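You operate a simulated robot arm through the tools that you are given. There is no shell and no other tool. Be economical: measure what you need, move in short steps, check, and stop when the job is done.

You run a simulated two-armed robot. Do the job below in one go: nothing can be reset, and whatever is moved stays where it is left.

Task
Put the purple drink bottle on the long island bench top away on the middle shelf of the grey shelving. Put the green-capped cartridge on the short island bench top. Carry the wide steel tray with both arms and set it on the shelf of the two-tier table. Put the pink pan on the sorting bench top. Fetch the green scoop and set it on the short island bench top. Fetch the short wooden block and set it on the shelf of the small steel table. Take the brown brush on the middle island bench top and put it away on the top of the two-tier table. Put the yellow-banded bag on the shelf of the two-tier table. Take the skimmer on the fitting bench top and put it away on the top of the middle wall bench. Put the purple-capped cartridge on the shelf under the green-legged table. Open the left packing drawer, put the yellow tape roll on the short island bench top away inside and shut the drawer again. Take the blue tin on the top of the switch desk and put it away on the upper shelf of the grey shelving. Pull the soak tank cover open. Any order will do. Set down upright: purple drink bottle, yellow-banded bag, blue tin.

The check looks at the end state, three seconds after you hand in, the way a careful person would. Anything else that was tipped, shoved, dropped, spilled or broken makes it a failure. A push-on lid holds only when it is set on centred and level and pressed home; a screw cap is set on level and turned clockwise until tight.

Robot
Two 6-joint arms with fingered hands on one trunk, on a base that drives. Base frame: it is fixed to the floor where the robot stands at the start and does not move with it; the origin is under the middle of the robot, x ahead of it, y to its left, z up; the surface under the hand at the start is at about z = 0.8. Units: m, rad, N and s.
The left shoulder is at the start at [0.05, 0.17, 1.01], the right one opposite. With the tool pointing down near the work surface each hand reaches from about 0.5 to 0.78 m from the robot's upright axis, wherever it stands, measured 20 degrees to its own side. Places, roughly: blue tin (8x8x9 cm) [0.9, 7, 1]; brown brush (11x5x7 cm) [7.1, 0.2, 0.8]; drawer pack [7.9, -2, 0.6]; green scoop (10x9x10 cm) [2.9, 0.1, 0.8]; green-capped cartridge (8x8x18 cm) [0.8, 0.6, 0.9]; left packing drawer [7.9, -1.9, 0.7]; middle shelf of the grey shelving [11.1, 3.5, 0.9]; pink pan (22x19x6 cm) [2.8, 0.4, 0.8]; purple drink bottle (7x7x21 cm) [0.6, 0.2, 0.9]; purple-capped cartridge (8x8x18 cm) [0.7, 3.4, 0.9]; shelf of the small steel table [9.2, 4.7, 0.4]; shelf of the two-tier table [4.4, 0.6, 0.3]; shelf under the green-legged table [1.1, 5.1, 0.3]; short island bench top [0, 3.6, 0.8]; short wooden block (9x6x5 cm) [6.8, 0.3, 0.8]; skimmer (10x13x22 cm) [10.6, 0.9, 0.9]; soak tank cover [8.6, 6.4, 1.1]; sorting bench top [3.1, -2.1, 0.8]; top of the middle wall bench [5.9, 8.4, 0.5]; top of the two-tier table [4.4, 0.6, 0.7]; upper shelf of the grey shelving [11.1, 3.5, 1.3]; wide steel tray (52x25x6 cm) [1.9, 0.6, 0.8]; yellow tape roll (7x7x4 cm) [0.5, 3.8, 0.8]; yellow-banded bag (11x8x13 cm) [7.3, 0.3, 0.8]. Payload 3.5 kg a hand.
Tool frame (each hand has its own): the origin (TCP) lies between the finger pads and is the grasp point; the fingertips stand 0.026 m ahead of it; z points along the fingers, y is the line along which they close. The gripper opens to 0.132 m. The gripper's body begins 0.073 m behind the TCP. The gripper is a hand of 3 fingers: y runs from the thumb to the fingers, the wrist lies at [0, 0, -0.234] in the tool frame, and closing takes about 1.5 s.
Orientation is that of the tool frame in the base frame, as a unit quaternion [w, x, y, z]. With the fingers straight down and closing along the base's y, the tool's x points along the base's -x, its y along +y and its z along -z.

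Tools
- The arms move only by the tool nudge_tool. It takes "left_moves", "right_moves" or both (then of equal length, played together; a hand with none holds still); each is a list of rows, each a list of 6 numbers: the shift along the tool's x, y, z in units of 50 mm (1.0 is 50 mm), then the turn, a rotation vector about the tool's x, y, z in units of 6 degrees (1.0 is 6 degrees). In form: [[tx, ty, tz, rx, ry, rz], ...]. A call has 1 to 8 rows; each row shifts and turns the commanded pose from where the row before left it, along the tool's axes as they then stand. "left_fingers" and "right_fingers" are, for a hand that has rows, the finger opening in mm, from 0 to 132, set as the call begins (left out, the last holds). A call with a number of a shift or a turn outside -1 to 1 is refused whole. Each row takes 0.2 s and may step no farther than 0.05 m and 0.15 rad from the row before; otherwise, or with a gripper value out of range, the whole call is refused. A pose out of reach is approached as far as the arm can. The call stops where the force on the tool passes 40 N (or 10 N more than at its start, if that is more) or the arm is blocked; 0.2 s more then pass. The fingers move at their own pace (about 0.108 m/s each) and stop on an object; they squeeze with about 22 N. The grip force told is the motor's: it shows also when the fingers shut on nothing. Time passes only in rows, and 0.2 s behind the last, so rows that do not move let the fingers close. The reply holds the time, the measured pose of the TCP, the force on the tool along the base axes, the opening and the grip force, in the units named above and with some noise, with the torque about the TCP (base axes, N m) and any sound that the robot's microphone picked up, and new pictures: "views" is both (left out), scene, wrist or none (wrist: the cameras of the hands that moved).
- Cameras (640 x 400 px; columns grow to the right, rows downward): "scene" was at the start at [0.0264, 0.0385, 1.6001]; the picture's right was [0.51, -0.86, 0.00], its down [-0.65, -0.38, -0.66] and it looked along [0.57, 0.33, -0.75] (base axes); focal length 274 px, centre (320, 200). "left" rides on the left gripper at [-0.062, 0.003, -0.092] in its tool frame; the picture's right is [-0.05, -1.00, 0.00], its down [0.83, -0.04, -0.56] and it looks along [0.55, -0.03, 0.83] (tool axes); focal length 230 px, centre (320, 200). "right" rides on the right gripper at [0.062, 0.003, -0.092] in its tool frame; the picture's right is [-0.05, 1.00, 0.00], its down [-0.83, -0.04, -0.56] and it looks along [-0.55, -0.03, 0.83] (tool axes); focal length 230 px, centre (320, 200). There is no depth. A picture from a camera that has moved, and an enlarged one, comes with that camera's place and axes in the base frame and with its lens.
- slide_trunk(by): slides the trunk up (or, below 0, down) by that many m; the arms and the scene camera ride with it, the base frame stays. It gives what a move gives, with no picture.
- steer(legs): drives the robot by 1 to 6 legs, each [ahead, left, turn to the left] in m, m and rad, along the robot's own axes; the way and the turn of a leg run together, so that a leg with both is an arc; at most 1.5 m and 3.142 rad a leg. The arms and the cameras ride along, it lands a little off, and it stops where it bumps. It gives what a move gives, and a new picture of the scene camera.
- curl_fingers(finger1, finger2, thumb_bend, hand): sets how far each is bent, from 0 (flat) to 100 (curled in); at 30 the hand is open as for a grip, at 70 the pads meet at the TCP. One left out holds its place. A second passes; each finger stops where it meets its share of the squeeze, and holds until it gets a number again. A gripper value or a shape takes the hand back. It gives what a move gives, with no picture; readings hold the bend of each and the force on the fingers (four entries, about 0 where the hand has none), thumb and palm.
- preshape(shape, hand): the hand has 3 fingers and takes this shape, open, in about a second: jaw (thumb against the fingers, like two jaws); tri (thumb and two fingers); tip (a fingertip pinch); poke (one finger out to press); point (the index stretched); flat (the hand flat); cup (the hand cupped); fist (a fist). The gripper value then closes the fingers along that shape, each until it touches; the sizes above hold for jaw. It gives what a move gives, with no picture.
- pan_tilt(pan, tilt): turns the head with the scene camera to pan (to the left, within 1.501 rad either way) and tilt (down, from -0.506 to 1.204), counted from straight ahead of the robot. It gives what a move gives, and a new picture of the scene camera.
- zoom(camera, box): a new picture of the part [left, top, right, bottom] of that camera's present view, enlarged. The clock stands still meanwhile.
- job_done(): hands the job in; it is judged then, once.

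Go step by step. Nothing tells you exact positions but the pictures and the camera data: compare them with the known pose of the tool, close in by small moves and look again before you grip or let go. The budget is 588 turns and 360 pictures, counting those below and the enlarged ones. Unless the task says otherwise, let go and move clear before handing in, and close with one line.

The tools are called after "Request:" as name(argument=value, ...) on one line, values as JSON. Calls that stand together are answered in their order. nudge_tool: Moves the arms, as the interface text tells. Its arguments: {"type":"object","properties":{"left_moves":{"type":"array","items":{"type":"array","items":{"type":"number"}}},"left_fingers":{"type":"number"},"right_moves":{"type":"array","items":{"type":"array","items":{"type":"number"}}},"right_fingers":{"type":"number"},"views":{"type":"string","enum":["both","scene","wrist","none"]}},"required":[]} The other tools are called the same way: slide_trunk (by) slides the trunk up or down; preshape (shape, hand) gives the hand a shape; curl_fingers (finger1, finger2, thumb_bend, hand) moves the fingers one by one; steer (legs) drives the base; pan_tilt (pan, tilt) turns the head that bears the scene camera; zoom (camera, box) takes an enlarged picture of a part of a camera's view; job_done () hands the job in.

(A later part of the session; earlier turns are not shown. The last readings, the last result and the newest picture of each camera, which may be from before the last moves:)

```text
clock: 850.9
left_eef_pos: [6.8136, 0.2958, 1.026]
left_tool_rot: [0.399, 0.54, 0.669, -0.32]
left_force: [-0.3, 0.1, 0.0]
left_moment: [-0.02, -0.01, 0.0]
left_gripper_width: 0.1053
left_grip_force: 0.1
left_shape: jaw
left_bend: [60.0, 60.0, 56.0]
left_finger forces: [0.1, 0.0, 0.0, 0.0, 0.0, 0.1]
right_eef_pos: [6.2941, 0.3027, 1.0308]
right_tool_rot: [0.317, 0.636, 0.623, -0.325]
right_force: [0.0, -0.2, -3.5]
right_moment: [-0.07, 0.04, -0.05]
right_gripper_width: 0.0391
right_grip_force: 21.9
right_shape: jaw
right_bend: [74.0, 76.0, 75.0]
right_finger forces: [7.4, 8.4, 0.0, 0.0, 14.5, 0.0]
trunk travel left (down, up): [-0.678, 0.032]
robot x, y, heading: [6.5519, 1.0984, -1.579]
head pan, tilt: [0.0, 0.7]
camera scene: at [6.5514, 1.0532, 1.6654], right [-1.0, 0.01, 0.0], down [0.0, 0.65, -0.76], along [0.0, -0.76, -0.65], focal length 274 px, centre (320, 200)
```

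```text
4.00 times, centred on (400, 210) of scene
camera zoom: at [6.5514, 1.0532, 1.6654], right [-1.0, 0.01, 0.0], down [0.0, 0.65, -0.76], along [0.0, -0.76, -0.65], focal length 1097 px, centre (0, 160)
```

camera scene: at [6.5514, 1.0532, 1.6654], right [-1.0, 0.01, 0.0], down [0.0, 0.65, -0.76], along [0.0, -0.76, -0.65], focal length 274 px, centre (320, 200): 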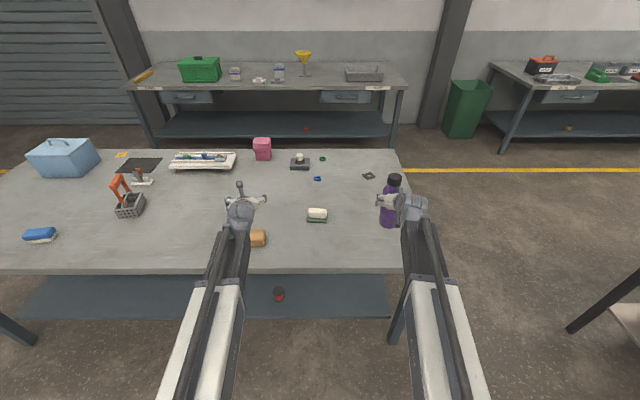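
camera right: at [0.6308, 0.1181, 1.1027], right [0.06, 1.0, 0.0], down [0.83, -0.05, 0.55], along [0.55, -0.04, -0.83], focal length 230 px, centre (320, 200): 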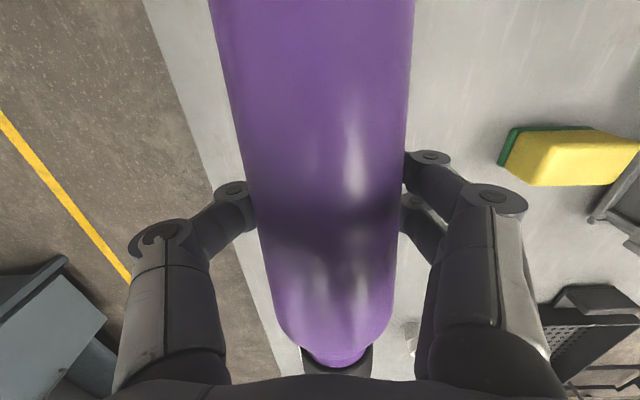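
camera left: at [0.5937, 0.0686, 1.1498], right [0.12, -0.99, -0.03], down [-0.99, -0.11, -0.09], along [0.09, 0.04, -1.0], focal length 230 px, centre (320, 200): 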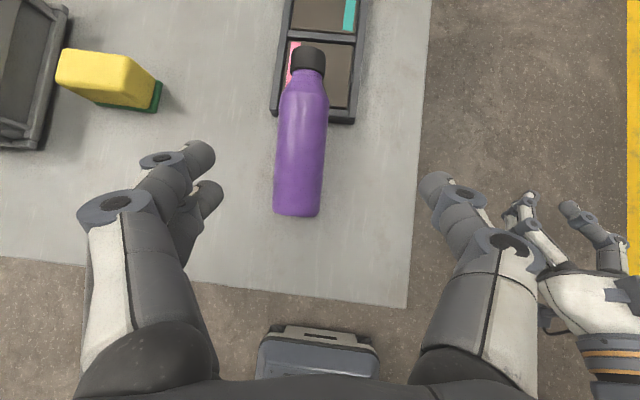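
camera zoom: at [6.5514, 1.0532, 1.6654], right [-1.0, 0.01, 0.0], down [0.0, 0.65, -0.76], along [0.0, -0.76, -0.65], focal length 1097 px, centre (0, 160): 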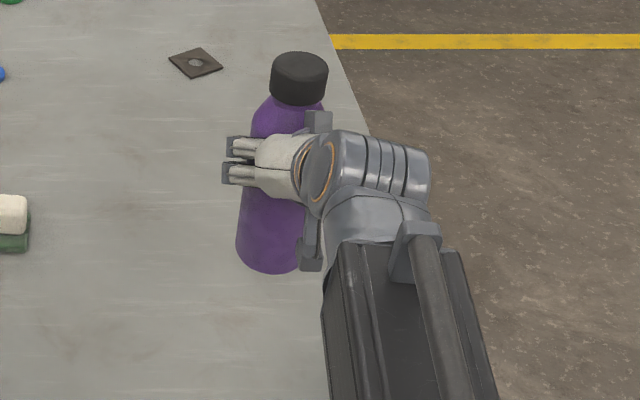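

It looks upright now (within a few degrees). Lower it to the island top and press gently so it seats.

Request:
slide_trunk(by=-0.12)

Request:
slide_trunk(by=-0.012)

Request:
slide_trunk(by=-0.006)

```text
clock: 852.4
left_eef_pos: [6.8132, 0.2971, 0.9047]
left_tool_rot: [0.399, 0.539, 0.669, -0.32]
left_force: [-0.7, -0.5, -0.4]
left_moment: [-0.01, 0.01, -0.01]
left_gripper_width: 0.1052
left_grip_force: 0.1
left_shape: jaw
left_bend: [60.0, 60.0, 56.0]
left_finger forces: [0.0, 0.0, 0.1, 0.0, 0.1, 0.0]
right_eef_pos: [6.2946, 0.3027, 0.9113]
right_tool_rot: [0.319, 0.635, 0.624, -0.326]
right_force: [-1.3, -0.1, -4.5]
right_moment: [-0.04, 0.02, 0.0]
right_gripper_width: 0.0393
right_grip_force: 21.6
right_shape: jaw
right_bend: [74.0, 76.0, 75.0]
right_finger forces: [7.6, 8.4, 0.0, 0.0, 14.3, 0.0]
trunk travel left (down, up): [-0.558, 0.152]
robot x, y, heading: [6.5531, 1.1031, -1.576]
head pan, tilt: [0.0, 0.7]
```

```text
clock: 853.0
left_eef_pos: [6.8141, 0.2968, 0.8927]
left_tool_rot: [0.398, 0.54, 0.668, -0.321]
left_force: [0.1, 0.2, 0.1]
left_moment: [0.0, -0.01, 0.0]
left_gripper_width: 0.1051
left_grip_force: 0.0
left_shape: jaw
left_bend: [60.0, 60.0, 56.0]
left_finger forces: [0.1, 0.0, 0.0, 0.0, 0.1, 0.0]
right_eef_pos: [6.2935, 0.3036, 0.8993]
right_tool_rot: [0.319, 0.636, 0.623, -0.326]
right_force: [-0.2, -0.4, -2.2]
right_moment: [-0.08, 0.0, -0.02]
right_gripper_width: 0.0392
right_grip_force: 21.3
right_shape: jaw
right_bend: [74.0, 76.0, 75.0]
right_finger forces: [7.8, 8.6, 0.0, 0.1, 14.6, 0.2]
trunk travel left (down, up): [-0.546, 0.164]
robot x, y, heading: [6.5527, 1.1012, -1.576]
head pan, tilt: [0.0, 0.7]
```

```text
clock: 853.6
left_eef_pos: [6.8145, 0.298, 0.8906]
left_tool_rot: [0.399, 0.54, 0.668, -0.321]
left_force: [0.6, 0.4, -0.3]
left_moment: [0.0, 0.01, 0.0]
left_gripper_width: 0.1054
left_grip_force: 0.0
left_shape: jaw
left_bend: [60.0, 60.0, 56.0]
left_finger forces: [0.1, 0.0, 0.1, 0.0, 0.1, 0.0]
right_eef_pos: [6.2926, 0.3046, 0.8972]
right_tool_rot: [0.319, 0.635, 0.622, -0.329]
right_force: [-3.0, 1.6, 20.2]
right_moment: [-0.13, -0.13, 0.0]
right_gripper_width: 0.0396
right_grip_force: 22.5
right_shape: jaw
right_bend: [74.0, 77.0, 75.0]
right_finger forces: [8.5, 8.9, 0.0, 0.0, 17.0, 0.0]
trunk travel left (down, up): [-0.54, 0.17]
robot x, y, heading: [6.5527, 1.1017, -1.58]
head pan, tilt: [0.0, 0.7]
```

Contact is nearly centred under the grip. I open slightly and look.

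Request:
nudge_tool(right_moves=[[0, 0, 0, 0, 0, 0], [0, 0, 0, 0, 0, 0]], right_fingers=70, views="wrist")

Request:
zoom(camera="scene", box=[350, 180, 450, 280])

```text
clock: 854.2
left_eef_pos: [6.8133, 0.2968, 0.8872]
left_tool_rot: [0.398, 0.54, 0.668, -0.321]
left_force: [0.3, 0.6, 0.1]
left_moment: [0.0, 0.04, -0.04]
left_gripper_width: 0.1049
left_grip_force: 0.0
left_shape: jaw
left_bend: [60.0, 60.0, 56.0]
left_finger forces: [0.0, 0.0, 0.0, 0.0, 0.0, 0.0]
right_eef_pos: [6.2934, 0.3045, 0.8925]
right_tool_rot: [0.317, 0.636, 0.624, -0.325]
right_force: [0.4, 0.3, -1.0]
right_moment: [-0.04, 0.03, -0.04]
right_gripper_width: 0.0692
right_grip_force: 0.0
right_shape: jaw
right_bend: [72.0, 72.0, 70.0]
right_finger forces: [0.0, 0.0, 0.0, 0.0, 0.0, 0.7]
trunk travel left (down, up): [-0.54, 0.17]
robot x, y, heading: [6.5502, 1.0993, -1.576]
head pan, tilt: [0.0, 0.7]
camera right: at [6.3004, 0.4153, 0.8952], right [1.0, -0.05, 0.04], down [-0.04, -0.04, 1.0], along [-0.05, -1.0, -0.04], focal length 230 px, centre (320, 200)
```

right: 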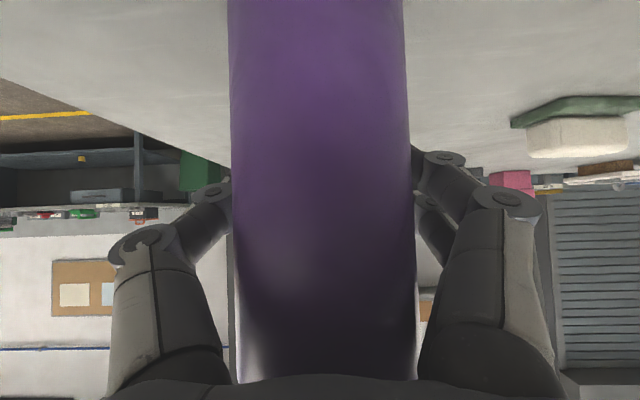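

```text
4.00 times, centred on (400, 230) of scene
camera zoom: at [6.5515, 1.0547, 1.5273], right [-1.0, 0.01, 0.0], down [0.0, 0.64, -0.76], along [0.0, -0.76, -0.64], focal length 1097 px, centre (0, 80)
```

zoom: 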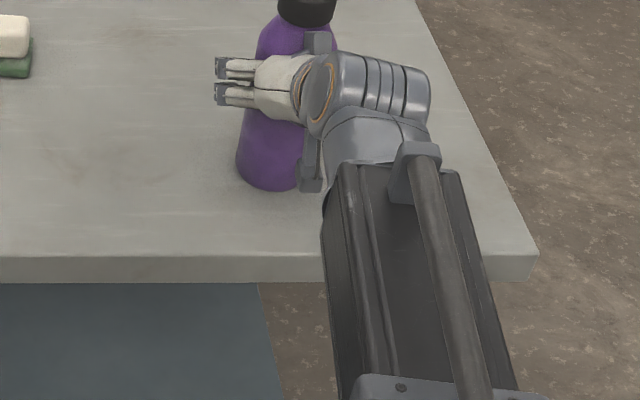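

The bottle stands upright on the island at about [6.297, 0.325]. I'll regrip it higher (above its centre of gravity) and deep against the palm so it hangs stably: open, retreat, level the hand.

Request:
nudge_tool(right_moves=[[0, 0, 0, 0, 0, 0], [0, 0, 0, 0, 0, 0], [0, 0, -0.8, 0, 0, 0], [0, 0, -0.8, 0, 0, 0], [0, 0, -0.5, 0, 0, 0]], right_fingers=112, views="none")

Request:
steer(legs=[[-0.08, 0, 0]])

Request:
nudge_tool(right_moves=[[0, 0, 0, 0, -1, 0], [0, 0, 0, 0, -1, 0], [0, 0, 0, 0, -1, 0], [0, 0, 0, 0, -1, 0]], views="scene")

```text
clock: 855.4
left_eef_pos: [6.8134, 0.2962, 0.8883]
left_tool_rot: [0.398, 0.541, 0.669, -0.32]
left_force: [0.5, -0.5, -0.4]
left_moment: [0.02, 0.02, 0.0]
left_gripper_width: 0.1049
left_grip_force: 0.1
left_shape: jaw
left_bend: [60.0, 60.0, 56.0]
left_finger forces: [0.0, 0.1, 0.0, 0.0, 0.1, 0.0]
right_eef_pos: [6.2946, 0.3891, 0.9555]
right_tool_rot: [0.319, 0.636, 0.623, -0.326]
right_force: [-0.4, 0.5, -0.4]
right_moment: [0.0, 0.04, -0.06]
right_gripper_width: 0.1116
right_grip_force: 0.0
right_shape: jaw
right_bend: [55.0, 55.0, 51.0]
right_finger forces: [0.1, 0.0, 0.0, 0.1, 0.0, 0.0]
trunk travel left (down, up): [-0.54, 0.17]
robot x, y, heading: [6.5555, 1.101, -1.577]
head pan, tilt: [0.0, 0.7]
```

```text
clock: 856.5
left_eef_pos: [6.8144, 0.3775, 0.8888]
left_tool_rot: [0.398, 0.54, 0.668, -0.321]
left_force: [-0.8, 0.0, 0.0]
left_moment: [-0.01, 0.03, 0.02]
left_gripper_width: 0.1052
left_grip_force: 0.1
left_shape: jaw
left_bend: [60.0, 60.0, 56.0]
left_finger forces: [0.0, 0.0, 0.1, 0.0, 0.0, 0.0]
right_eef_pos: [6.2951, 0.4685, 0.9549]
right_tool_rot: [0.318, 0.636, 0.623, -0.326]
right_force: [-0.5, 0.3, -0.4]
right_moment: [0.02, 0.01, -0.02]
right_gripper_width: 0.112
right_grip_force: 0.0
right_shape: jaw
right_bend: [55.0, 55.0, 51.0]
right_finger forces: [0.0, 0.1, 0.0, 0.0, 0.0, 0.0]
trunk travel left (down, up): [-0.54, 0.17]
robot x, y, heading: [6.5535, 1.182, -1.58]
head pan, tilt: [0.0, 0.7]
camera scene: at [6.552, 1.1355, 1.5275], right [-1.0, 0.01, 0.0], down [0.0, 0.64, -0.77], along [0.0, -0.77, -0.64], focal length 274 px, centre (320, 200)
```

scene: 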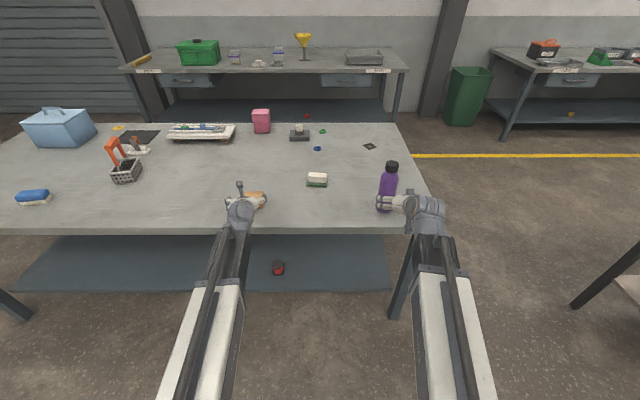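

```text
clock: 857.5
left_eef_pos: [6.8148, 0.3758, 0.8883]
left_tool_rot: [0.399, 0.54, 0.669, -0.32]
left_force: [0.3, -0.5, 0.3]
left_moment: [0.0, 0.01, 0.0]
left_gripper_width: 0.1053
left_grip_force: 0.1
left_shape: jaw
left_bend: [60.0, 60.0, 56.0]
left_finger forces: [0.0, 0.0, 0.0, 0.1, 0.0, 0.1]
right_eef_pos: [6.2942, 0.4686, 0.9549]
right_tool_rot: [0.44, 0.554, 0.543, -0.452]
right_force: [0.6, 0.3, 1.5]
right_moment: [0.03, -0.02, 0.03]
right_gripper_width: 0.1118
right_grip_force: 0.1
right_shape: jaw
right_bend: [55.0, 55.0, 51.0]
right_finger forces: [0.0, 0.0, 0.0, 0.0, 0.0, 0.0]
trunk travel left (down, up): [-0.54, 0.17]
robot x, y, heading: [6.552, 1.1832, -1.577]
head pan, tilt: [0.0, 0.7]
camera scene: at [6.552, 1.1349, 1.5275], right [-1.0, 0.01, 0.0], down [0.0, 0.64, -0.76], along [0.0, -0.76, -0.64], focal length 274 px, centre (320, 200)
```

scene: 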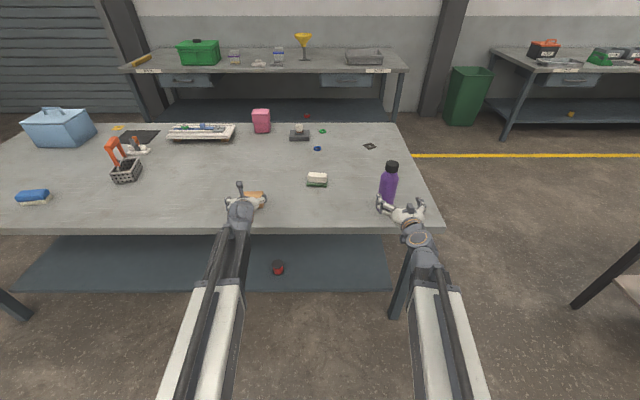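

Bottle stands well. First the block with the left hand: I turn the base ~12.5° right to square the left gripper with the block and shift over it.

Request:
steer(legs=[[0, 0, -0.218], [-0.01, 0.19, 0]])

Request:
zoom(camera="left", box=[0, 0, 640, 400])

```text
clock: 859.8
left_eef_pos: [6.823, 0.3073, 0.8887]
left_tool_rot: [0.361, 0.61, 0.605, -0.363]
left_force: [0.6, -0.2, -0.7]
left_moment: [0.01, 0.03, -0.04]
left_gripper_width: 0.1052
left_grip_force: 0.1
left_shape: jaw
left_bend: [60.0, 60.0, 56.0]
left_finger forces: [0.0, 0.0, 0.0, 0.1, 0.0, 0.1]
right_eef_pos: [6.3336, 0.509, 0.9553]
right_tool_rot: [0.388, 0.61, 0.48, -0.497]
right_force: [-0.5, 0.3, -0.3]
right_moment: [-0.03, 0.0, 0.0]
right_gripper_width: 0.1115
right_grip_force: 0.0
right_shape: jaw
right_bend: [55.0, 55.0, 51.0]
right_finger forces: [0.0, 0.1, 0.0, 0.0, 0.0, 0.0]
trunk travel left (down, up): [-0.54, 0.17]
robot x, y, heading: [6.744, 1.1488, -1.797]
head pan, tilt: [0.0, 0.7]
camera scene: at [6.7303, 1.1035, 1.5275], right [-0.98, 0.22, 0.0], down [0.14, 0.63, -0.76], along [-0.17, -0.75, -0.64], focal length 274 px, centre (320, 200)
```

scene: 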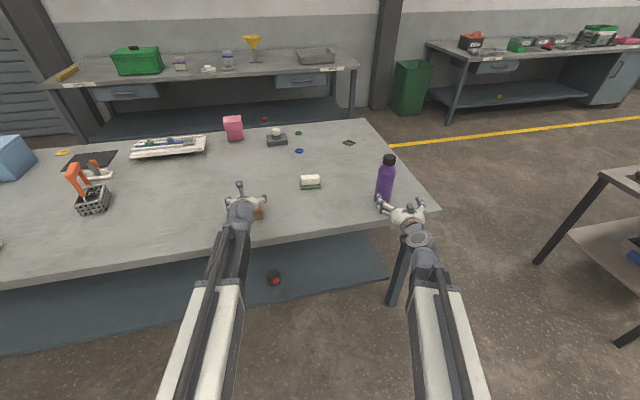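

```text
1.00 times, centred on (320, 200) of left (not enlarged: the box is as wide or as high as the picture)
camera zoom: at [6.8256, 0.3581, 0.987], right [-1.0, -0.02, 0.04], down [-0.04, 0.88, -0.47], along [-0.03, -0.47, -0.88], focal length 230 px, centre (320, 200)
```

zoom: 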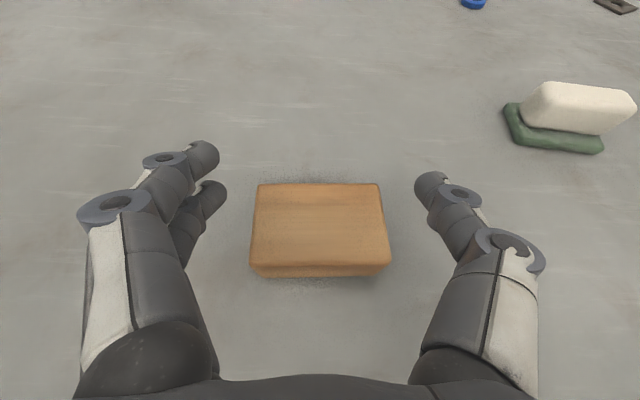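

Request:
nudge_tool(left_moves=[[0.36, 0, 0.2, 0, 0, 0], [0.36, 0, 0.2, 0, 0, 0], [0.36, 0, 0.2, 0, 0, 0]], left_fingers=116, views="wrist")

Request:
nudge_tool(left_moves=[[0, 0, 0, 0, 0, 0], [0, 0, 0, 0, 0, 0], [0, 0, 0, 0, 0, 0], [0, 0, 0, 0, 0, 0], [0, 0, 0, 0, 0, 0]], left_fingers=0, views="none")

```text
clock: 860.6
left_eef_pos: [6.8226, 0.3066, 0.8269]
left_tool_rot: [0.361, 0.61, 0.606, -0.363]
left_force: [-0.3, -0.1, 0.4]
left_moment: [-0.02, 0.01, -0.01]
left_gripper_width: 0.1156
left_grip_force: 0.1
left_shape: jaw
left_bend: [51.0, 51.0, 47.0]
left_finger forces: [0.0, 0.0, 0.1, 0.0, 0.0, 0.0]
right_eef_pos: [6.3351, 0.5094, 0.9546]
right_tool_rot: [0.389, 0.61, 0.48, -0.496]
right_force: [-0.1, 0.6, 0.3]
right_moment: [0.0, -0.03, 0.0]
right_gripper_width: 0.1118
right_grip_force: 0.0
right_shape: jaw
right_bend: [55.0, 55.0, 51.0]
right_finger forces: [0.0, 0.0, 0.1, 0.0, 0.0, 0.0]
trunk travel left (down, up): [-0.54, 0.17]
robot x, y, heading: [6.7411, 1.1515, -1.796]
head pan, tilt: [0.0, 0.7]
camera left: at [6.8257, 0.3578, 0.9256], right [-1.0, -0.02, 0.04], down [-0.04, 0.88, -0.47], along [-0.03, -0.47, -0.88], focal length 230 px, centre (320, 200)
```

left: 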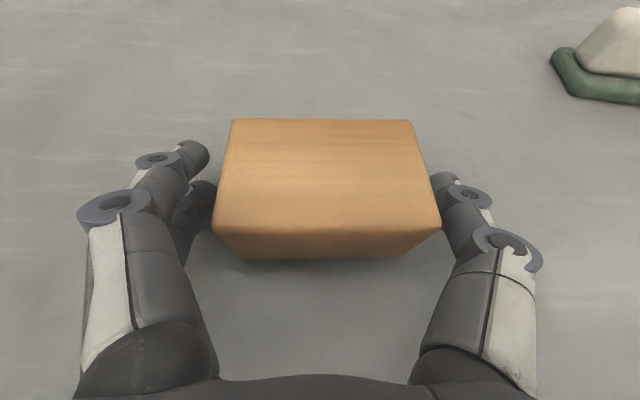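

```text
clock: 861.8
left_eef_pos: [6.8223, 0.3075, 0.8272]
left_tool_rot: [0.361, 0.61, 0.606, -0.362]
left_force: [0.2, 0.0, 0.0]
left_moment: [-0.02, -0.05, 0.01]
left_gripper_width: 0.0865
left_grip_force: 21.8
left_shape: jaw
left_bend: [70.0, 71.0, 67.0]
left_finger forces: [9.7, 10.3, 0.1, 0.0, 19.3, 0.0]
right_eef_pos: [6.3358, 0.5092, 0.9558]
right_tool_rot: [0.39, 0.609, 0.48, -0.497]
right_force: [0.8, 0.5, 0.3]
right_moment: [-0.03, 0.02, 0.01]
right_gripper_width: 0.1117
right_grip_force: 0.1
right_shape: jaw
right_bend: [55.0, 55.0, 51.0]
right_finger forces: [0.0, 0.0, 0.0, 0.0, 0.0, 0.0]
trunk travel left (down, up): [-0.54, 0.17]
robot x, y, heading: [6.7419, 1.1495, -1.791]
head pan, tilt: [0.0, 0.7]
```

Block gripped. Lift it, turn back and line the right hand up with the bottle.

Request:
nudge_tool(left_moves=[[-0.5, 0, -0.27, 0, 0, 0], [-0.85, 0, -0.46, 0, 0, 0], [-0.85, 0, -0.46, 0, 0, 0]], right_moves=[[0.2, 0, 0.04, 0, 0, 0], [0.2, 0, 0.04, 0, 0, 0], [0.2, 0, 0.04, 0, 0, 0]], views="none")

Request:
steer(legs=[[0, 0, 0.216], [-0.02, -0.187, 0]])

Request:
zoom(camera="right", box=[0, 0, 640, 400])

Request:
zoom(camera="scene", box=[340, 140, 460, 240])

```text
clock: 862.6
left_eef_pos: [6.8141, 0.3083, 0.9514]
left_tool_rot: [0.366, 0.607, 0.607, -0.359]
left_force: [0.6, -0.5, -1.4]
left_moment: [0.01, 0.01, 0.02]
left_gripper_width: 0.0865
left_grip_force: 22.4
left_shape: jaw
left_bend: [70.0, 71.0, 67.0]
left_finger forces: [9.7, 9.9, 0.1, 0.0, 19.6, 0.0]
left hand out of reach, approached as far as the arm can: row 3
right_eef_pos: [6.3341, 0.5094, 0.9243]
right_tool_rot: [0.388, 0.611, 0.481, -0.495]
right_force: [0.6, -0.2, 0.2]
right_moment: [-0.04, 0.02, 0.02]
right_gripper_width: 0.1116
right_grip_force: 0.1
right_shape: jaw
right_bend: [55.0, 55.0, 51.0]
right_finger forces: [0.1, 0.1, 0.0, 0.0, 0.0, 0.0]
trunk travel left (down, up): [-0.54, 0.17]
robot x, y, heading: [6.7418, 1.1483, -1.788]
head pan, tilt: [0.0, 0.7]
```

```text
clock: 864.9
left_eef_pos: [6.8059, 0.3648, 0.9499]
left_tool_rot: [0.402, 0.538, 0.669, -0.319]
left_force: [-0.5, 0.2, -1.8]
left_moment: [0.0, -0.04, 0.03]
left_gripper_width: 0.0867
left_grip_force: 22.1
left_shape: jaw
left_bend: [70.0, 71.0, 67.0]
left_finger forces: [9.8, 10.0, 0.0, 0.0, 19.6, 0.1]
right_eef_pos: [6.2944, 0.4583, 0.9256]
right_tool_rot: [0.44, 0.555, 0.544, -0.45]
right_force: [-0.1, 0.1, -0.2]
right_moment: [-0.04, 0.01, 0.04]
right_gripper_width: 0.1118
right_grip_force: 0.0
right_shape: jaw
right_bend: [55.0, 55.0, 50.0]
right_finger forces: [0.0, 0.0, 0.0, 0.0, 0.0, 0.1]
trunk travel left (down, up): [-0.54, 0.17]
robot x, y, heading: [6.5535, 1.1693, -1.578]
head pan, tilt: [0.0, 0.7]
camera scene: at [6.5525, 1.1236, 1.5275], right [-1.0, 0.01, 0.0], down [0.0, 0.64, -0.76], along [-0.01, -0.76, -0.64], focal length 274 px, centre (320, 200)
```

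scene: 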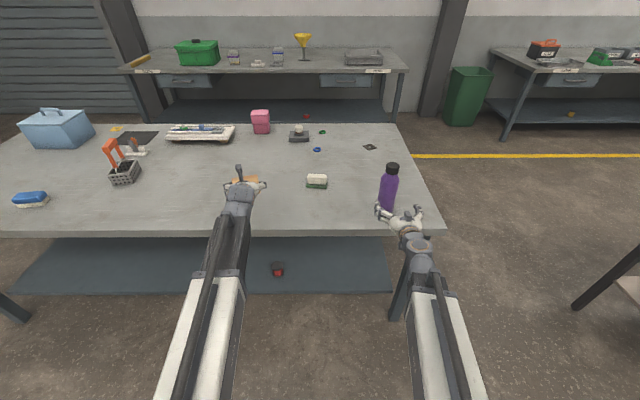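

```text
1.00 times, centred on (320, 200) of right (not enlarged: the box is as wide or as high as the picture)
camera zoom: at [6.3014, 0.5613, 0.8827], right [1.0, -0.03, 0.05], down [-0.03, 0.37, 0.93], along [-0.05, -0.93, 0.37], focal length 230 px, centre (320, 200)
```

zoom: 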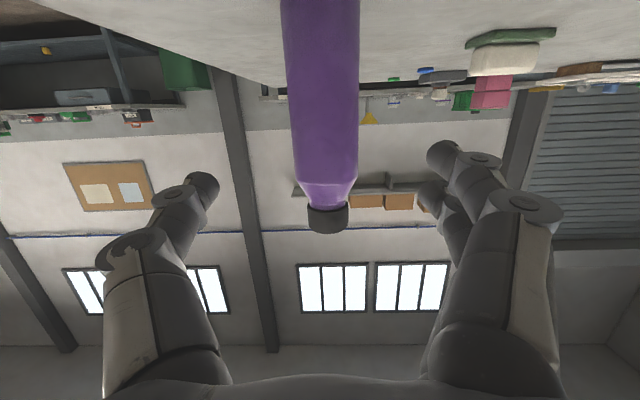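

```text
4.00 times, centred on (400, 190) of scene
camera zoom: at [6.5525, 1.1236, 1.5275], right [-1.0, 0.01, 0.0], down [0.0, 0.64, -0.76], along [-0.01, -0.76, -0.64], focal length 1097 px, centre (0, 240)
```

zoom: 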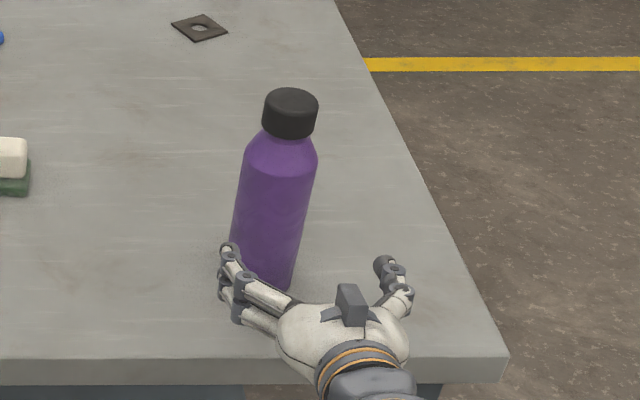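

Centred. Advance with base and arm until the bottle is deep in the hand, then close.

Request:
steer(legs=[[0.08, 0, 0]])

Request:
nudge_tool(right_moves=[[-0.16, 0.04, 0.75, 0, 0, 0], [-0.16, 0.03, 0.75, 0, 0, 0]], views="wrist")

Request:
zoom(camera="scene", box=[340, 150, 460, 250])

```text
clock: 866.0
left_eef_pos: [6.8034, 0.2837, 0.9498]
left_tool_rot: [0.403, 0.538, 0.668, -0.318]
left_force: [-0.2, -0.3, -0.3]
left_moment: [0.01, 0.04, -0.01]
left_gripper_width: 0.0868
left_grip_force: 21.7
left_shape: jaw
left_bend: [70.0, 71.0, 67.0]
left_finger forces: [9.8, 10.0, 0.1, 0.0, 19.7, 0.0]
right_eef_pos: [6.2936, 0.377, 0.9238]
right_tool_rot: [0.439, 0.556, 0.543, -0.451]
right_force: [-0.2, -0.3, 0.4]
right_moment: [0.02, 0.04, -0.03]
right_gripper_width: 0.1115
right_grip_force: 0.2
right_shape: jaw
right_bend: [55.0, 55.0, 50.0]
right_finger forces: [0.0, 0.0, 0.0, 0.0, 0.0, 0.0]
trunk travel left (down, up): [-0.54, 0.17]
robot x, y, heading: [6.5557, 1.0895, -1.578]
head pan, tilt: [0.0, 0.7]
camera scene: at [6.5522, 1.0421, 1.5274], right [-1.0, 0.01, 0.0], down [0.01, 0.64, -0.76], along [-0.01, -0.76, -0.64], focal length 274 px, centre (320, 200)
```

scene: 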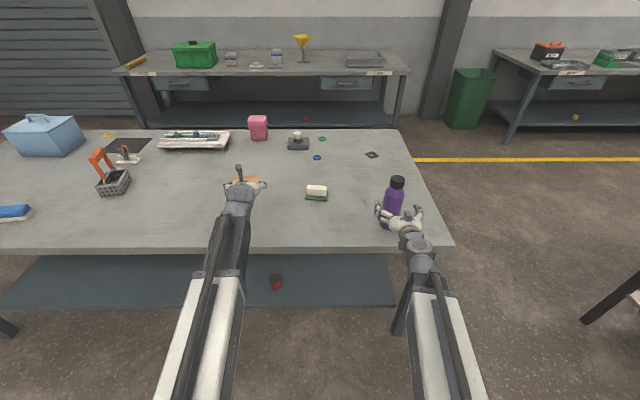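

```text
clock: 866.6
left_eef_pos: [6.8031, 0.2834, 0.9505]
left_tool_rot: [0.402, 0.539, 0.669, -0.318]
left_force: [-0.2, 0.1, -1.3]
left_moment: [0.04, -0.01, 0.01]
left_gripper_width: 0.0869
left_grip_force: 22.2
left_shape: jaw
left_bend: [70.0, 71.0, 67.0]
left_finger forces: [9.8, 9.9, 0.0, 0.0, 19.7, 0.0]
right_eef_pos: [6.2948, 0.3003, 0.924]
right_tool_rot: [0.439, 0.556, 0.543, -0.452]
right_force: [-0.3, -0.1, 0.1]
right_moment: [-0.01, 0.0, 0.0]
right_gripper_width: 0.1118
right_grip_force: 0.1
right_shape: jaw
right_bend: [55.0, 55.0, 50.0]
right_finger forces: [0.0, 0.0, 0.0, 0.0, 0.0, 0.0]
trunk travel left (down, up): [-0.54, 0.17]
robot x, y, heading: [6.553, 1.0888, -1.581]
head pan, tilt: [0.0, 0.7]
camera right: at [6.3018, 0.4032, 0.8822], right [1.0, -0.04, 0.05], down [-0.03, 0.37, 0.93], along [-0.05, -0.93, 0.37], focal length 230 px, centre (320, 200)
```

right: 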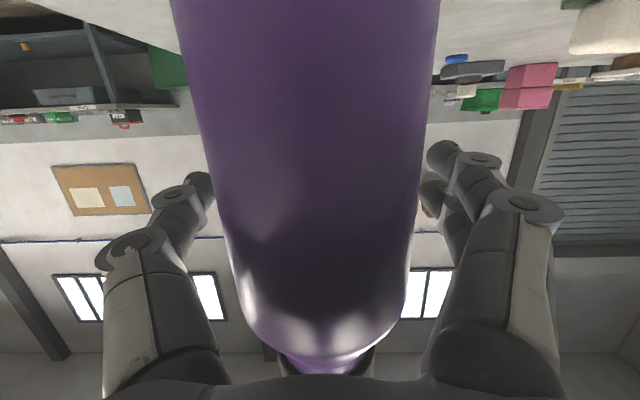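

```text
4.00 times, centred on (400, 200) of scene
camera zoom: at [6.5522, 1.0424, 1.5274], right [-1.0, 0.01, 0.0], down [0.01, 0.64, -0.76], along [-0.01, -0.76, -0.64], focal length 1097 px, centre (0, 200)
```

zoom: 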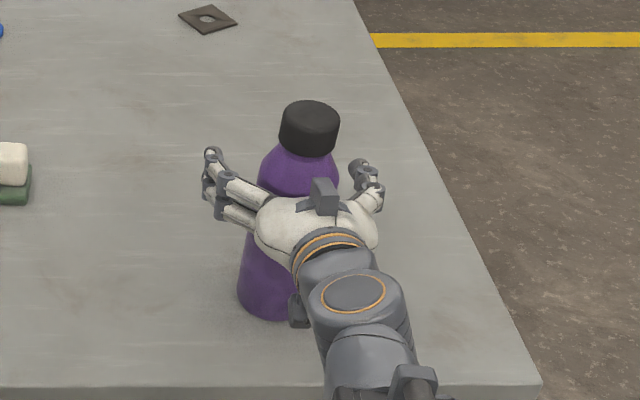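

Request:
nudge_tool(right_moves=[[-0.03, 0, 0.14, 0, 0, 0], [0, 0, 0, 0, 0, 0], [0, 0, 0, 0, 0, 0], [0, 0, 0, 0, 0, 0], [0, 0, 0, 0, 0, 0], [0, 0, 0, 0, 0, 0], [0, 0, 0, 0, 0, 0]], right_fingers=0, views="wrist")

Request:
slide_trunk(by=0.1)

Request:
zoom(camera="scene", box=[340, 150, 460, 250])

```text
clock: 868.2
left_eef_pos: [6.8058, 0.2836, 0.9509]
left_tool_rot: [0.402, 0.538, 0.669, -0.318]
left_force: [-0.2, -0.1, -1.7]
left_moment: [0.01, 0.01, 0.01]
left_gripper_width: 0.0868
left_grip_force: 22.2
left_shape: jaw
left_bend: [70.0, 71.0, 67.0]
left_finger forces: [9.9, 9.8, 0.0, 0.1, 19.8, 0.0]
right_eef_pos: [6.2959, 0.293, 0.924]
right_tool_rot: [0.44, 0.555, 0.543, -0.452]
right_force: [1.5, -1.5, 0.8]
right_moment: [-0.02, 0.03, 0.0]
right_gripper_width: 0.0181
right_grip_force: 22.1
right_shape: jaw
right_bend: [74.0, 76.0, 76.0]
right_finger forces: [15.2, 15.5, 0.1, 0.1, 28.4, 0.0]
trunk travel left (down, up): [-0.54, 0.17]
robot x, y, heading: [6.5543, 1.0882, -1.579]
head pan, tilt: [0.0, 0.7]
camera right: at [6.3017, 0.3968, 0.8826], right [1.0, -0.04, 0.05], down [-0.03, 0.37, 0.93], along [-0.05, -0.93, 0.37], focal length 230 px, centre (320, 200)
```

right: 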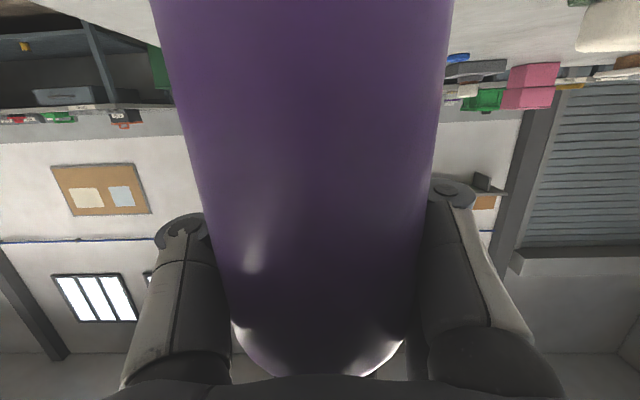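

```text
clock: 869.5
left_eef_pos: [6.8029, 0.2838, 1.049]
left_tool_rot: [0.402, 0.539, 0.669, -0.318]
left_force: [-0.4, 0.5, -1.2]
left_moment: [0.03, 0.02, 0.0]
left_gripper_width: 0.0866
left_grip_force: 21.7
left_shape: jaw
left_bend: [70.0, 71.0, 67.0]
left_finger forces: [9.8, 9.9, 0.0, 0.0, 19.8, 0.0]
right_eef_pos: [6.294, 0.2932, 1.0244]
right_tool_rot: [0.44, 0.555, 0.543, -0.451]
right_force: [-0.3, 0.1, -3.9]
right_moment: [-0.14, 0.01, -0.01]
right_gripper_width: 0.0186
right_grip_force: 22.3
right_shape: jaw
right_bend: [74.0, 76.0, 76.0]
right_finger forces: [15.0, 14.9, 0.0, 0.1, 28.2, 0.0]
trunk travel left (down, up): [-0.64, 0.07]
robot x, y, heading: [6.5573, 1.0885, -1.577]
head pan, tilt: [0.0, 0.7]
```

```text
4.00 times, centred on (400, 200) of scene
camera zoom: at [6.552, 1.0421, 1.6274], right [-1.0, 0.01, 0.0], down [0.01, 0.64, -0.76], along [-0.01, -0.76, -0.64], focal length 1097 px, centre (0, 200)
```

zoom: 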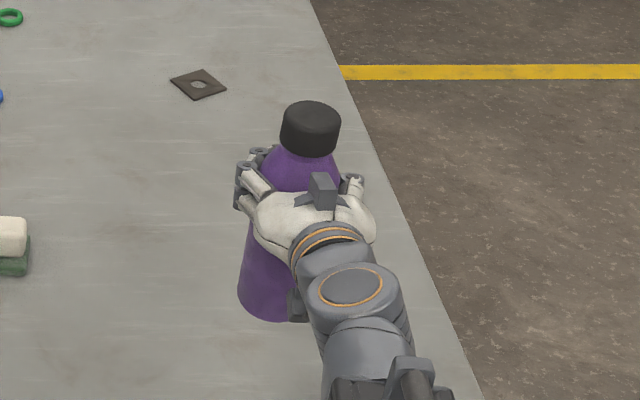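

Excellent: a wrapped grip with the bottle upright. Now drive to the grey shelving.

Request:
steer(legs=[[-0.28, 0, 0], [0, 0, 0.785], [0, 0, 0.785], [1.2, 0, 0], [1.15, 0, 0]])

Request:
zoom(camera="scene", box=[340, 120, 500, 280])

```text
clock: 886.7
left_eef_pos: [9.7108, 1.5851, 1.0505]
left_tool_rot: [0.509, -0.092, 0.854, 0.06]
left_force: [0.9, -0.6, -1.7]
left_moment: [0.0, 0.01, 0.01]
left_gripper_width: 0.0865
left_grip_force: 22.4
left_shape: jaw
left_bend: [70.0, 71.0, 67.0]
left_finger forces: [9.8, 9.9, 0.0, 0.0, 19.6, 0.0]
right_eef_pos: [9.7006, 1.0756, 1.0244]
right_tool_rot: [0.63, 0.009, 0.776, -0.008]
right_force: [-0.4, 1.0, -3.7]
right_moment: [0.02, -0.15, -0.01]
right_gripper_width: 0.0183
right_grip_force: 21.7
right_shape: jaw
right_bend: [74.0, 76.0, 76.0]
right_finger forces: [14.3, 14.1, 0.0, 0.1, 27.2, 0.0]
trunk travel left (down, up): [-0.64, 0.07]
robot x, y, heading: [8.9092, 1.334, -0.008]
head pan, tilt: [0.0, 0.7]
camera scene: at [8.9491, 1.3331, 1.6274], right [-0.01, -1.0, 0.0], down [-0.64, 0.01, -0.76], along [0.76, -0.01, -0.64], focal length 274 px, centre (320, 200)
```

scene: 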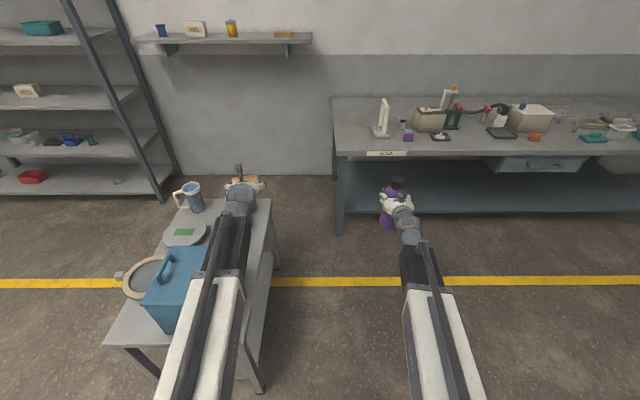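

```text
2.50 times, centred on (420, 200) of scene
camera zoom: at [8.9491, 1.3331, 1.6274], right [-0.01, -1.0, 0.0], down [-0.64, 0.01, -0.76], along [0.76, -0.01, -0.64], focal length 686 px, centre (70, 200)
```

zoom: 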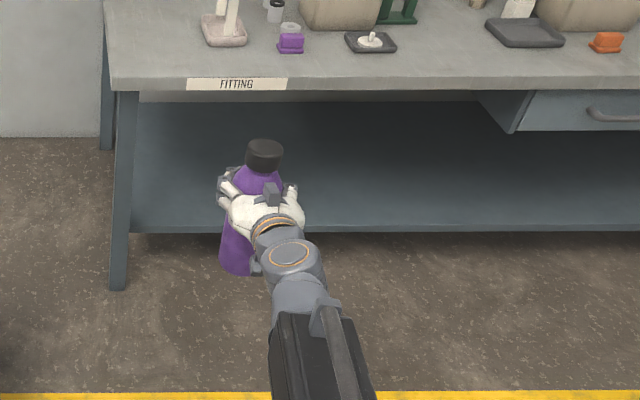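

Request:
steer(legs=[[0, 1.5, 0.008], [0, 0.575, 0]])

Request:
pan_tilt(pan=0.0, tilt=0.35)

```text
clock: 897.1
left_eef_pos: [9.7307, 3.6672, 1.0483]
left_tool_rot: [0.51, -0.091, 0.854, 0.059]
left_force: [-0.5, 0.6, -0.9]
left_moment: [-0.02, 0.0, -0.02]
left_gripper_width: 0.0867
left_grip_force: 21.9
left_shape: jaw
left_bend: [70.0, 71.0, 67.0]
left_finger forces: [9.7, 10.0, 0.0, 0.1, 19.6, 0.0]
right_eef_pos: [9.7195, 3.1584, 1.0239]
right_tool_rot: [0.63, 0.011, 0.776, -0.011]
right_force: [0.3, 0.2, -4.1]
right_moment: [-0.03, -0.13, -0.02]
right_gripper_width: 0.0183
right_grip_force: 21.7
right_shape: jaw
right_bend: [74.0, 76.0, 76.0]
right_finger forces: [14.3, 14.3, 0.0, 0.0, 27.2, 0.1]
trunk travel left (down, up): [-0.64, 0.07]
robot x, y, heading: [8.9252, 3.4233, -0.012]
head pan, tilt: [0.0, 0.7]
camera scene: at [8.9692, 3.4173, 1.6274], right [-0.01, -1.0, 0.0], down [-0.64, 0.01, -0.76], along [0.76, -0.01, -0.64], focal length 274 px, centre (320, 200)
```

scene: 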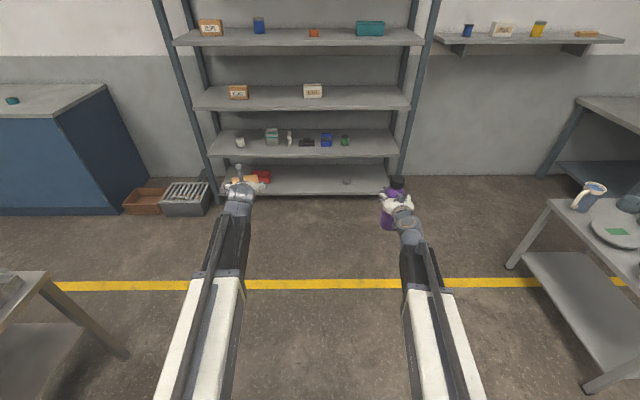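

```text
clock: 897.9
left_eef_pos: [9.7311, 3.6664, 1.0491]
left_tool_rot: [0.509, -0.09, 0.854, 0.058]
left_force: [0.4, -0.5, -1.4]
left_moment: [0.06, -0.02, 0.0]
left_gripper_width: 0.0864
left_grip_force: 21.9
left_shape: jaw
left_bend: [70.0, 71.0, 67.0]
left_finger forces: [9.7, 9.9, 0.0, 0.1, 19.7, 0.0]
right_eef_pos: [9.7204, 3.1567, 1.0241]
right_tool_rot: [0.63, 0.01, 0.776, -0.01]
right_force: [-0.3, 0.7, -4.2]
right_moment: [-0.01, -0.16, -0.03]
right_gripper_width: 0.018
right_grip_force: 21.9
right_shape: jaw
right_bend: [74.0, 76.0, 76.0]
right_finger forces: [14.3, 14.2, 0.0, 0.0, 27.3, 0.0]
trunk travel left (down, up): [-0.64, 0.07]
robot x, y, heading: [8.9213, 3.4214, -0.011]
head pan, tilt: [0.0, 0.351]
camera scene: at [8.9773, 3.4167, 1.6587], right [-0.01, -1.0, 0.0], down [-0.34, 0.0, -0.94], along [0.94, -0.01, -0.34], focal length 274 px, centre (320, 200)
```

scene: 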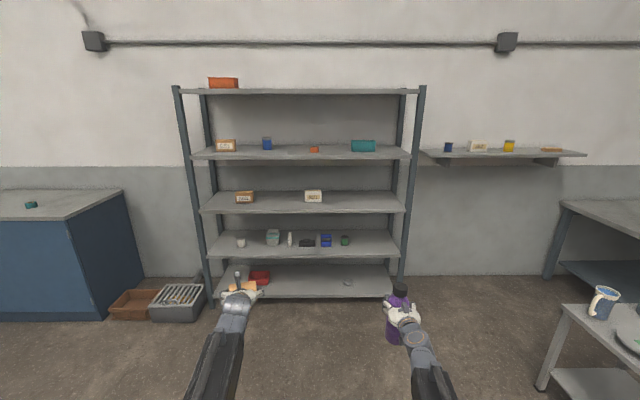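

Middle shelf top ≈ z 0.90; the spot at y ≈ 3.16 is free. I retract the left hand, raise the trunk a little and drive in.

Request:
nudge_tool(left_moves=[[0.7, 0, -0.48, 0, 0, 0], [0.7, 0, -0.48, 0, 0, 0], [0.7, 0, -0.48, 0, 0, 0]], views="none")

Request:
slide_trunk(by=0.06)

Request:
steer(legs=[[0.9, 0, 0.011]])

```text
clock: 898.7
left_eef_pos: [9.6193, 3.6428, 0.9917]
left_tool_rot: [0.509, -0.09, 0.854, 0.058]
left_force: [0.1, 0.0, -0.8]
left_moment: [0.03, 0.01, -0.05]
left_gripper_width: 0.0865
left_grip_force: 21.4
left_shape: jaw
left_bend: [70.0, 71.0, 67.0]
left_finger forces: [9.7, 10.0, 0.0, 0.0, 19.6, 0.1]
right_eef_pos: [9.7192, 3.1557, 1.0241]
right_tool_rot: [0.63, 0.01, 0.777, -0.009]
right_force: [0.3, 1.0, -3.7]
right_moment: [0.02, -0.15, 0.0]
right_gripper_width: 0.0181
right_grip_force: 21.8
right_shape: jaw
right_bend: [74.0, 76.0, 76.0]
right_finger forces: [14.3, 14.2, 0.1, 0.0, 27.2, 0.0]
trunk travel left (down, up): [-0.64, 0.07]
robot x, y, heading: [8.9253, 3.4192, -0.011]
head pan, tilt: [0.0, 0.351]
```

```text
clock: 899.7
left_eef_pos: [9.6198, 3.6413, 1.0516]
left_tool_rot: [0.509, -0.091, 0.854, 0.058]
left_force: [-0.3, -0.3, -1.7]
left_moment: [0.0, 0.04, -0.02]
left_gripper_width: 0.0865
left_grip_force: 22.2
left_shape: jaw
left_bend: [70.0, 71.0, 67.0]
left_finger forces: [9.7, 9.9, 0.0, 0.0, 19.6, 0.0]
right_eef_pos: [9.7195, 3.156, 1.0833]
right_tool_rot: [0.63, 0.01, 0.776, -0.01]
right_force: [-0.5, -0.6, -4.2]
right_moment: [0.02, -0.11, 0.02]
right_gripper_width: 0.0182
right_grip_force: 21.9
right_shape: jaw
right_bend: [74.0, 76.0, 76.0]
right_finger forces: [14.3, 14.1, 0.0, 0.1, 27.1, 0.0]
trunk travel left (down, up): [-0.7, 0.01]
robot x, y, heading: [8.9243, 3.4219, -0.013]
head pan, tilt: [0.0, 0.351]
```

```text
clock: 904.4
left_eef_pos: [10.5037, 3.6507, 1.0521]
left_tool_rot: [0.509, -0.098, 0.853, 0.063]
left_force: [-0.2, -0.5, -1.1]
left_moment: [-0.04, 0.04, -0.03]
left_gripper_width: 0.0868
left_grip_force: 21.9
left_shape: jaw
left_bend: [70.0, 71.0, 67.0]
left_finger forces: [9.7, 9.9, 0.0, 0.1, 19.6, 0.0]
right_eef_pos: [10.6141, 3.1672, 1.0849]
right_tool_rot: [0.63, 0.003, 0.776, -0.004]
right_force: [-0.2, 0.0, -4.2]
right_moment: [0.03, -0.12, 0.0]
right_gripper_width: 0.0182
right_grip_force: 21.8
right_shape: jaw
right_bend: [74.0, 76.0, 76.0]
right_finger forces: [14.3, 14.1, 0.0, 0.0, 27.4, 0.1]
trunk travel left (down, up): [-0.7, 0.01]
robot x, y, heading: [9.8133, 3.4144, 0.002]
head pan, tilt: [0.0, 0.351]
camera scene: at [9.8669, 3.4146, 1.7188], right [0.01, -1.0, 0.0], down [-0.34, 0.0, -0.94], along [0.94, 0.0, -0.34], focal length 274 px, centre (320, 200)
```

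scene: 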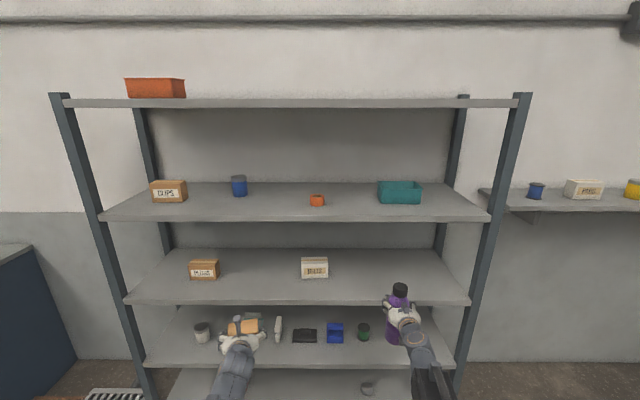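

Request:
steer(legs=[[0.435, 0, 0]])

Request:
slide_trunk(by=-0.04)

Request:
slide_trunk(by=-0.008)

```text
clock: 907.0
left_eef_pos: [10.9368, 3.6508, 1.052]
left_tool_rot: [0.509, -0.097, 0.853, 0.062]
left_force: [1.0, -0.6, -1.0]
left_moment: [0.03, 0.07, -0.03]
left_gripper_width: 0.0865
left_grip_force: 21.8
left_shape: jaw
left_bend: [70.0, 71.0, 67.0]
left_finger forces: [9.8, 10.0, 0.1, 0.1, 19.6, 0.0]
right_eef_pos: [11.0445, 3.1668, 1.0841]
right_tool_rot: [0.629, 0.005, 0.777, -0.005]
right_force: [-0.2, -0.2, -3.7]
right_moment: [0.02, -0.13, -0.02]
right_gripper_width: 0.0184
right_grip_force: 22.5
right_shape: jaw
right_bend: [74.0, 76.0, 76.0]
right_finger forces: [14.3, 14.2, 0.1, 0.1, 27.3, 0.0]
trunk travel left (down, up): [-0.7, 0.01]
robot x, y, heading: [10.2463, 3.4191, -0.001]
head pan, tilt: [0.0, 0.351]
camera scene: at [10.2989, 3.416, 1.7188], right [0.0, -1.0, 0.0], down [-0.34, 0.0, -0.94], along [0.94, 0.0, -0.34], focal length 274 px, centre (320, 200)
```

scene: 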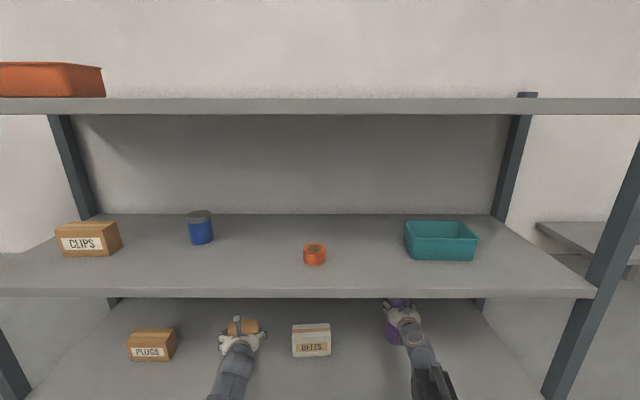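

```text
clock: 907.8
left_eef_pos: [10.937, 3.6504, 1.0112]
left_tool_rot: [0.509, -0.096, 0.853, 0.061]
left_force: [-0.3, 0.0, -1.8]
left_moment: [0.02, 0.03, -0.03]
left_gripper_width: 0.0865
left_grip_force: 22.3
left_shape: jaw
left_bend: [70.0, 71.0, 67.0]
left_finger forces: [9.7, 9.8, 0.0, 0.1, 19.6, 0.0]
right_eef_pos: [11.0436, 3.1657, 1.0443]
right_tool_rot: [0.63, 0.004, 0.776, -0.004]
right_force: [-0.9, -0.3, -3.8]
right_moment: [-0.03, -0.12, 0.03]
right_gripper_width: 0.0182
right_grip_force: 21.9
right_shape: jaw
right_bend: [74.0, 76.0, 76.0]
right_finger forces: [14.3, 14.2, 0.0, 0.1, 27.3, 0.0]
trunk travel left (down, up): [-0.66, 0.05]
robot x, y, heading: [10.2447, 3.418, 0.002]
head pan, tilt: [0.0, 0.351]
```

```text
clock: 908.4
left_eef_pos: [10.9371, 3.6508, 1.0036]
left_tool_rot: [0.509, -0.097, 0.853, 0.062]
left_force: [0.4, -0.6, -1.5]
left_moment: [-0.01, -0.02, -0.04]
left_gripper_width: 0.0867
left_grip_force: 22.3
left_shape: jaw
left_bend: [70.0, 71.0, 67.0]
left_finger forces: [9.7, 10.0, 0.0, 0.1, 19.5, 0.1]
right_eef_pos: [11.0436, 3.1675, 1.0355]
right_tool_rot: [0.63, 0.005, 0.776, -0.005]
right_force: [0.6, -0.4, -3.2]
right_moment: [0.02, -0.13, 0.01]
right_gripper_width: 0.0182
right_grip_force: 21.7
right_shape: jaw
right_bend: [74.0, 76.0, 76.0]
right_finger forces: [14.3, 14.2, 0.0, 0.0, 27.3, 0.0]
trunk travel left (down, up): [-0.652, 0.058]
robot x, y, heading: [10.246, 3.4162, 0.004]
head pan, tilt: [0.0, 0.351]
```

Request:
slide_trunk(by=-0.008)

Request:
slide_trunk(by=-0.005)

```text
clock: 909.0
left_eef_pos: [10.9372, 3.6509, 0.9955]
left_tool_rot: [0.509, -0.097, 0.853, 0.062]
left_force: [0.0, 0.6, -1.2]
left_moment: [-0.04, -0.01, 0.03]
left_gripper_width: 0.0862
left_grip_force: 21.8
left_shape: jaw
left_bend: [70.0, 71.0, 67.0]
left_finger forces: [9.6, 9.9, 0.1, 0.1, 19.7, 0.0]
right_eef_pos: [11.0441, 3.1677, 1.0275]
right_tool_rot: [0.63, 0.006, 0.777, -0.006]
right_force: [-1.2, -0.4, -4.2]
right_moment: [-0.01, -0.17, -0.03]
right_gripper_width: 0.0182
right_grip_force: 21.8
right_shape: jaw
right_bend: [74.0, 76.0, 76.0]
right_finger forces: [14.3, 14.2, 0.0, 0.0, 27.3, 0.0]
trunk travel left (down, up): [-0.644, 0.066]
robot x, y, heading: [10.2434, 3.418, 0.002]
head pan, tilt: [0.0, 0.351]
```

```text
clock: 909.5
left_eef_pos: [10.935, 3.6509, 0.991]
left_tool_rot: [0.509, -0.097, 0.853, 0.062]
left_force: [0.0, 0.1, -1.7]
left_moment: [0.04, 0.01, -0.01]
left_gripper_width: 0.0868
left_grip_force: 21.7
left_shape: jaw
left_bend: [70.0, 71.0, 67.0]
left_finger forces: [9.7, 9.9, 0.0, 0.0, 19.5, 0.0]
right_eef_pos: [11.0444, 3.1661, 1.0242]
right_tool_rot: [0.631, 0.005, 0.776, -0.006]
right_force: [-2.2, -0.5, 4.9]
right_moment: [-0.01, -0.02, -0.02]
right_gripper_width: 0.0183
right_grip_force: 22.0
right_shape: jaw
right_bend: [74.0, 76.0, 76.0]
right_finger forces: [14.4, 14.6, 0.0, 0.0, 27.4, 0.1]
trunk travel left (down, up): [-0.639, 0.071]
robot x, y, heading: [10.2442, 3.4182, 0.002]
head pan, tilt: [0.0, 0.351]
```

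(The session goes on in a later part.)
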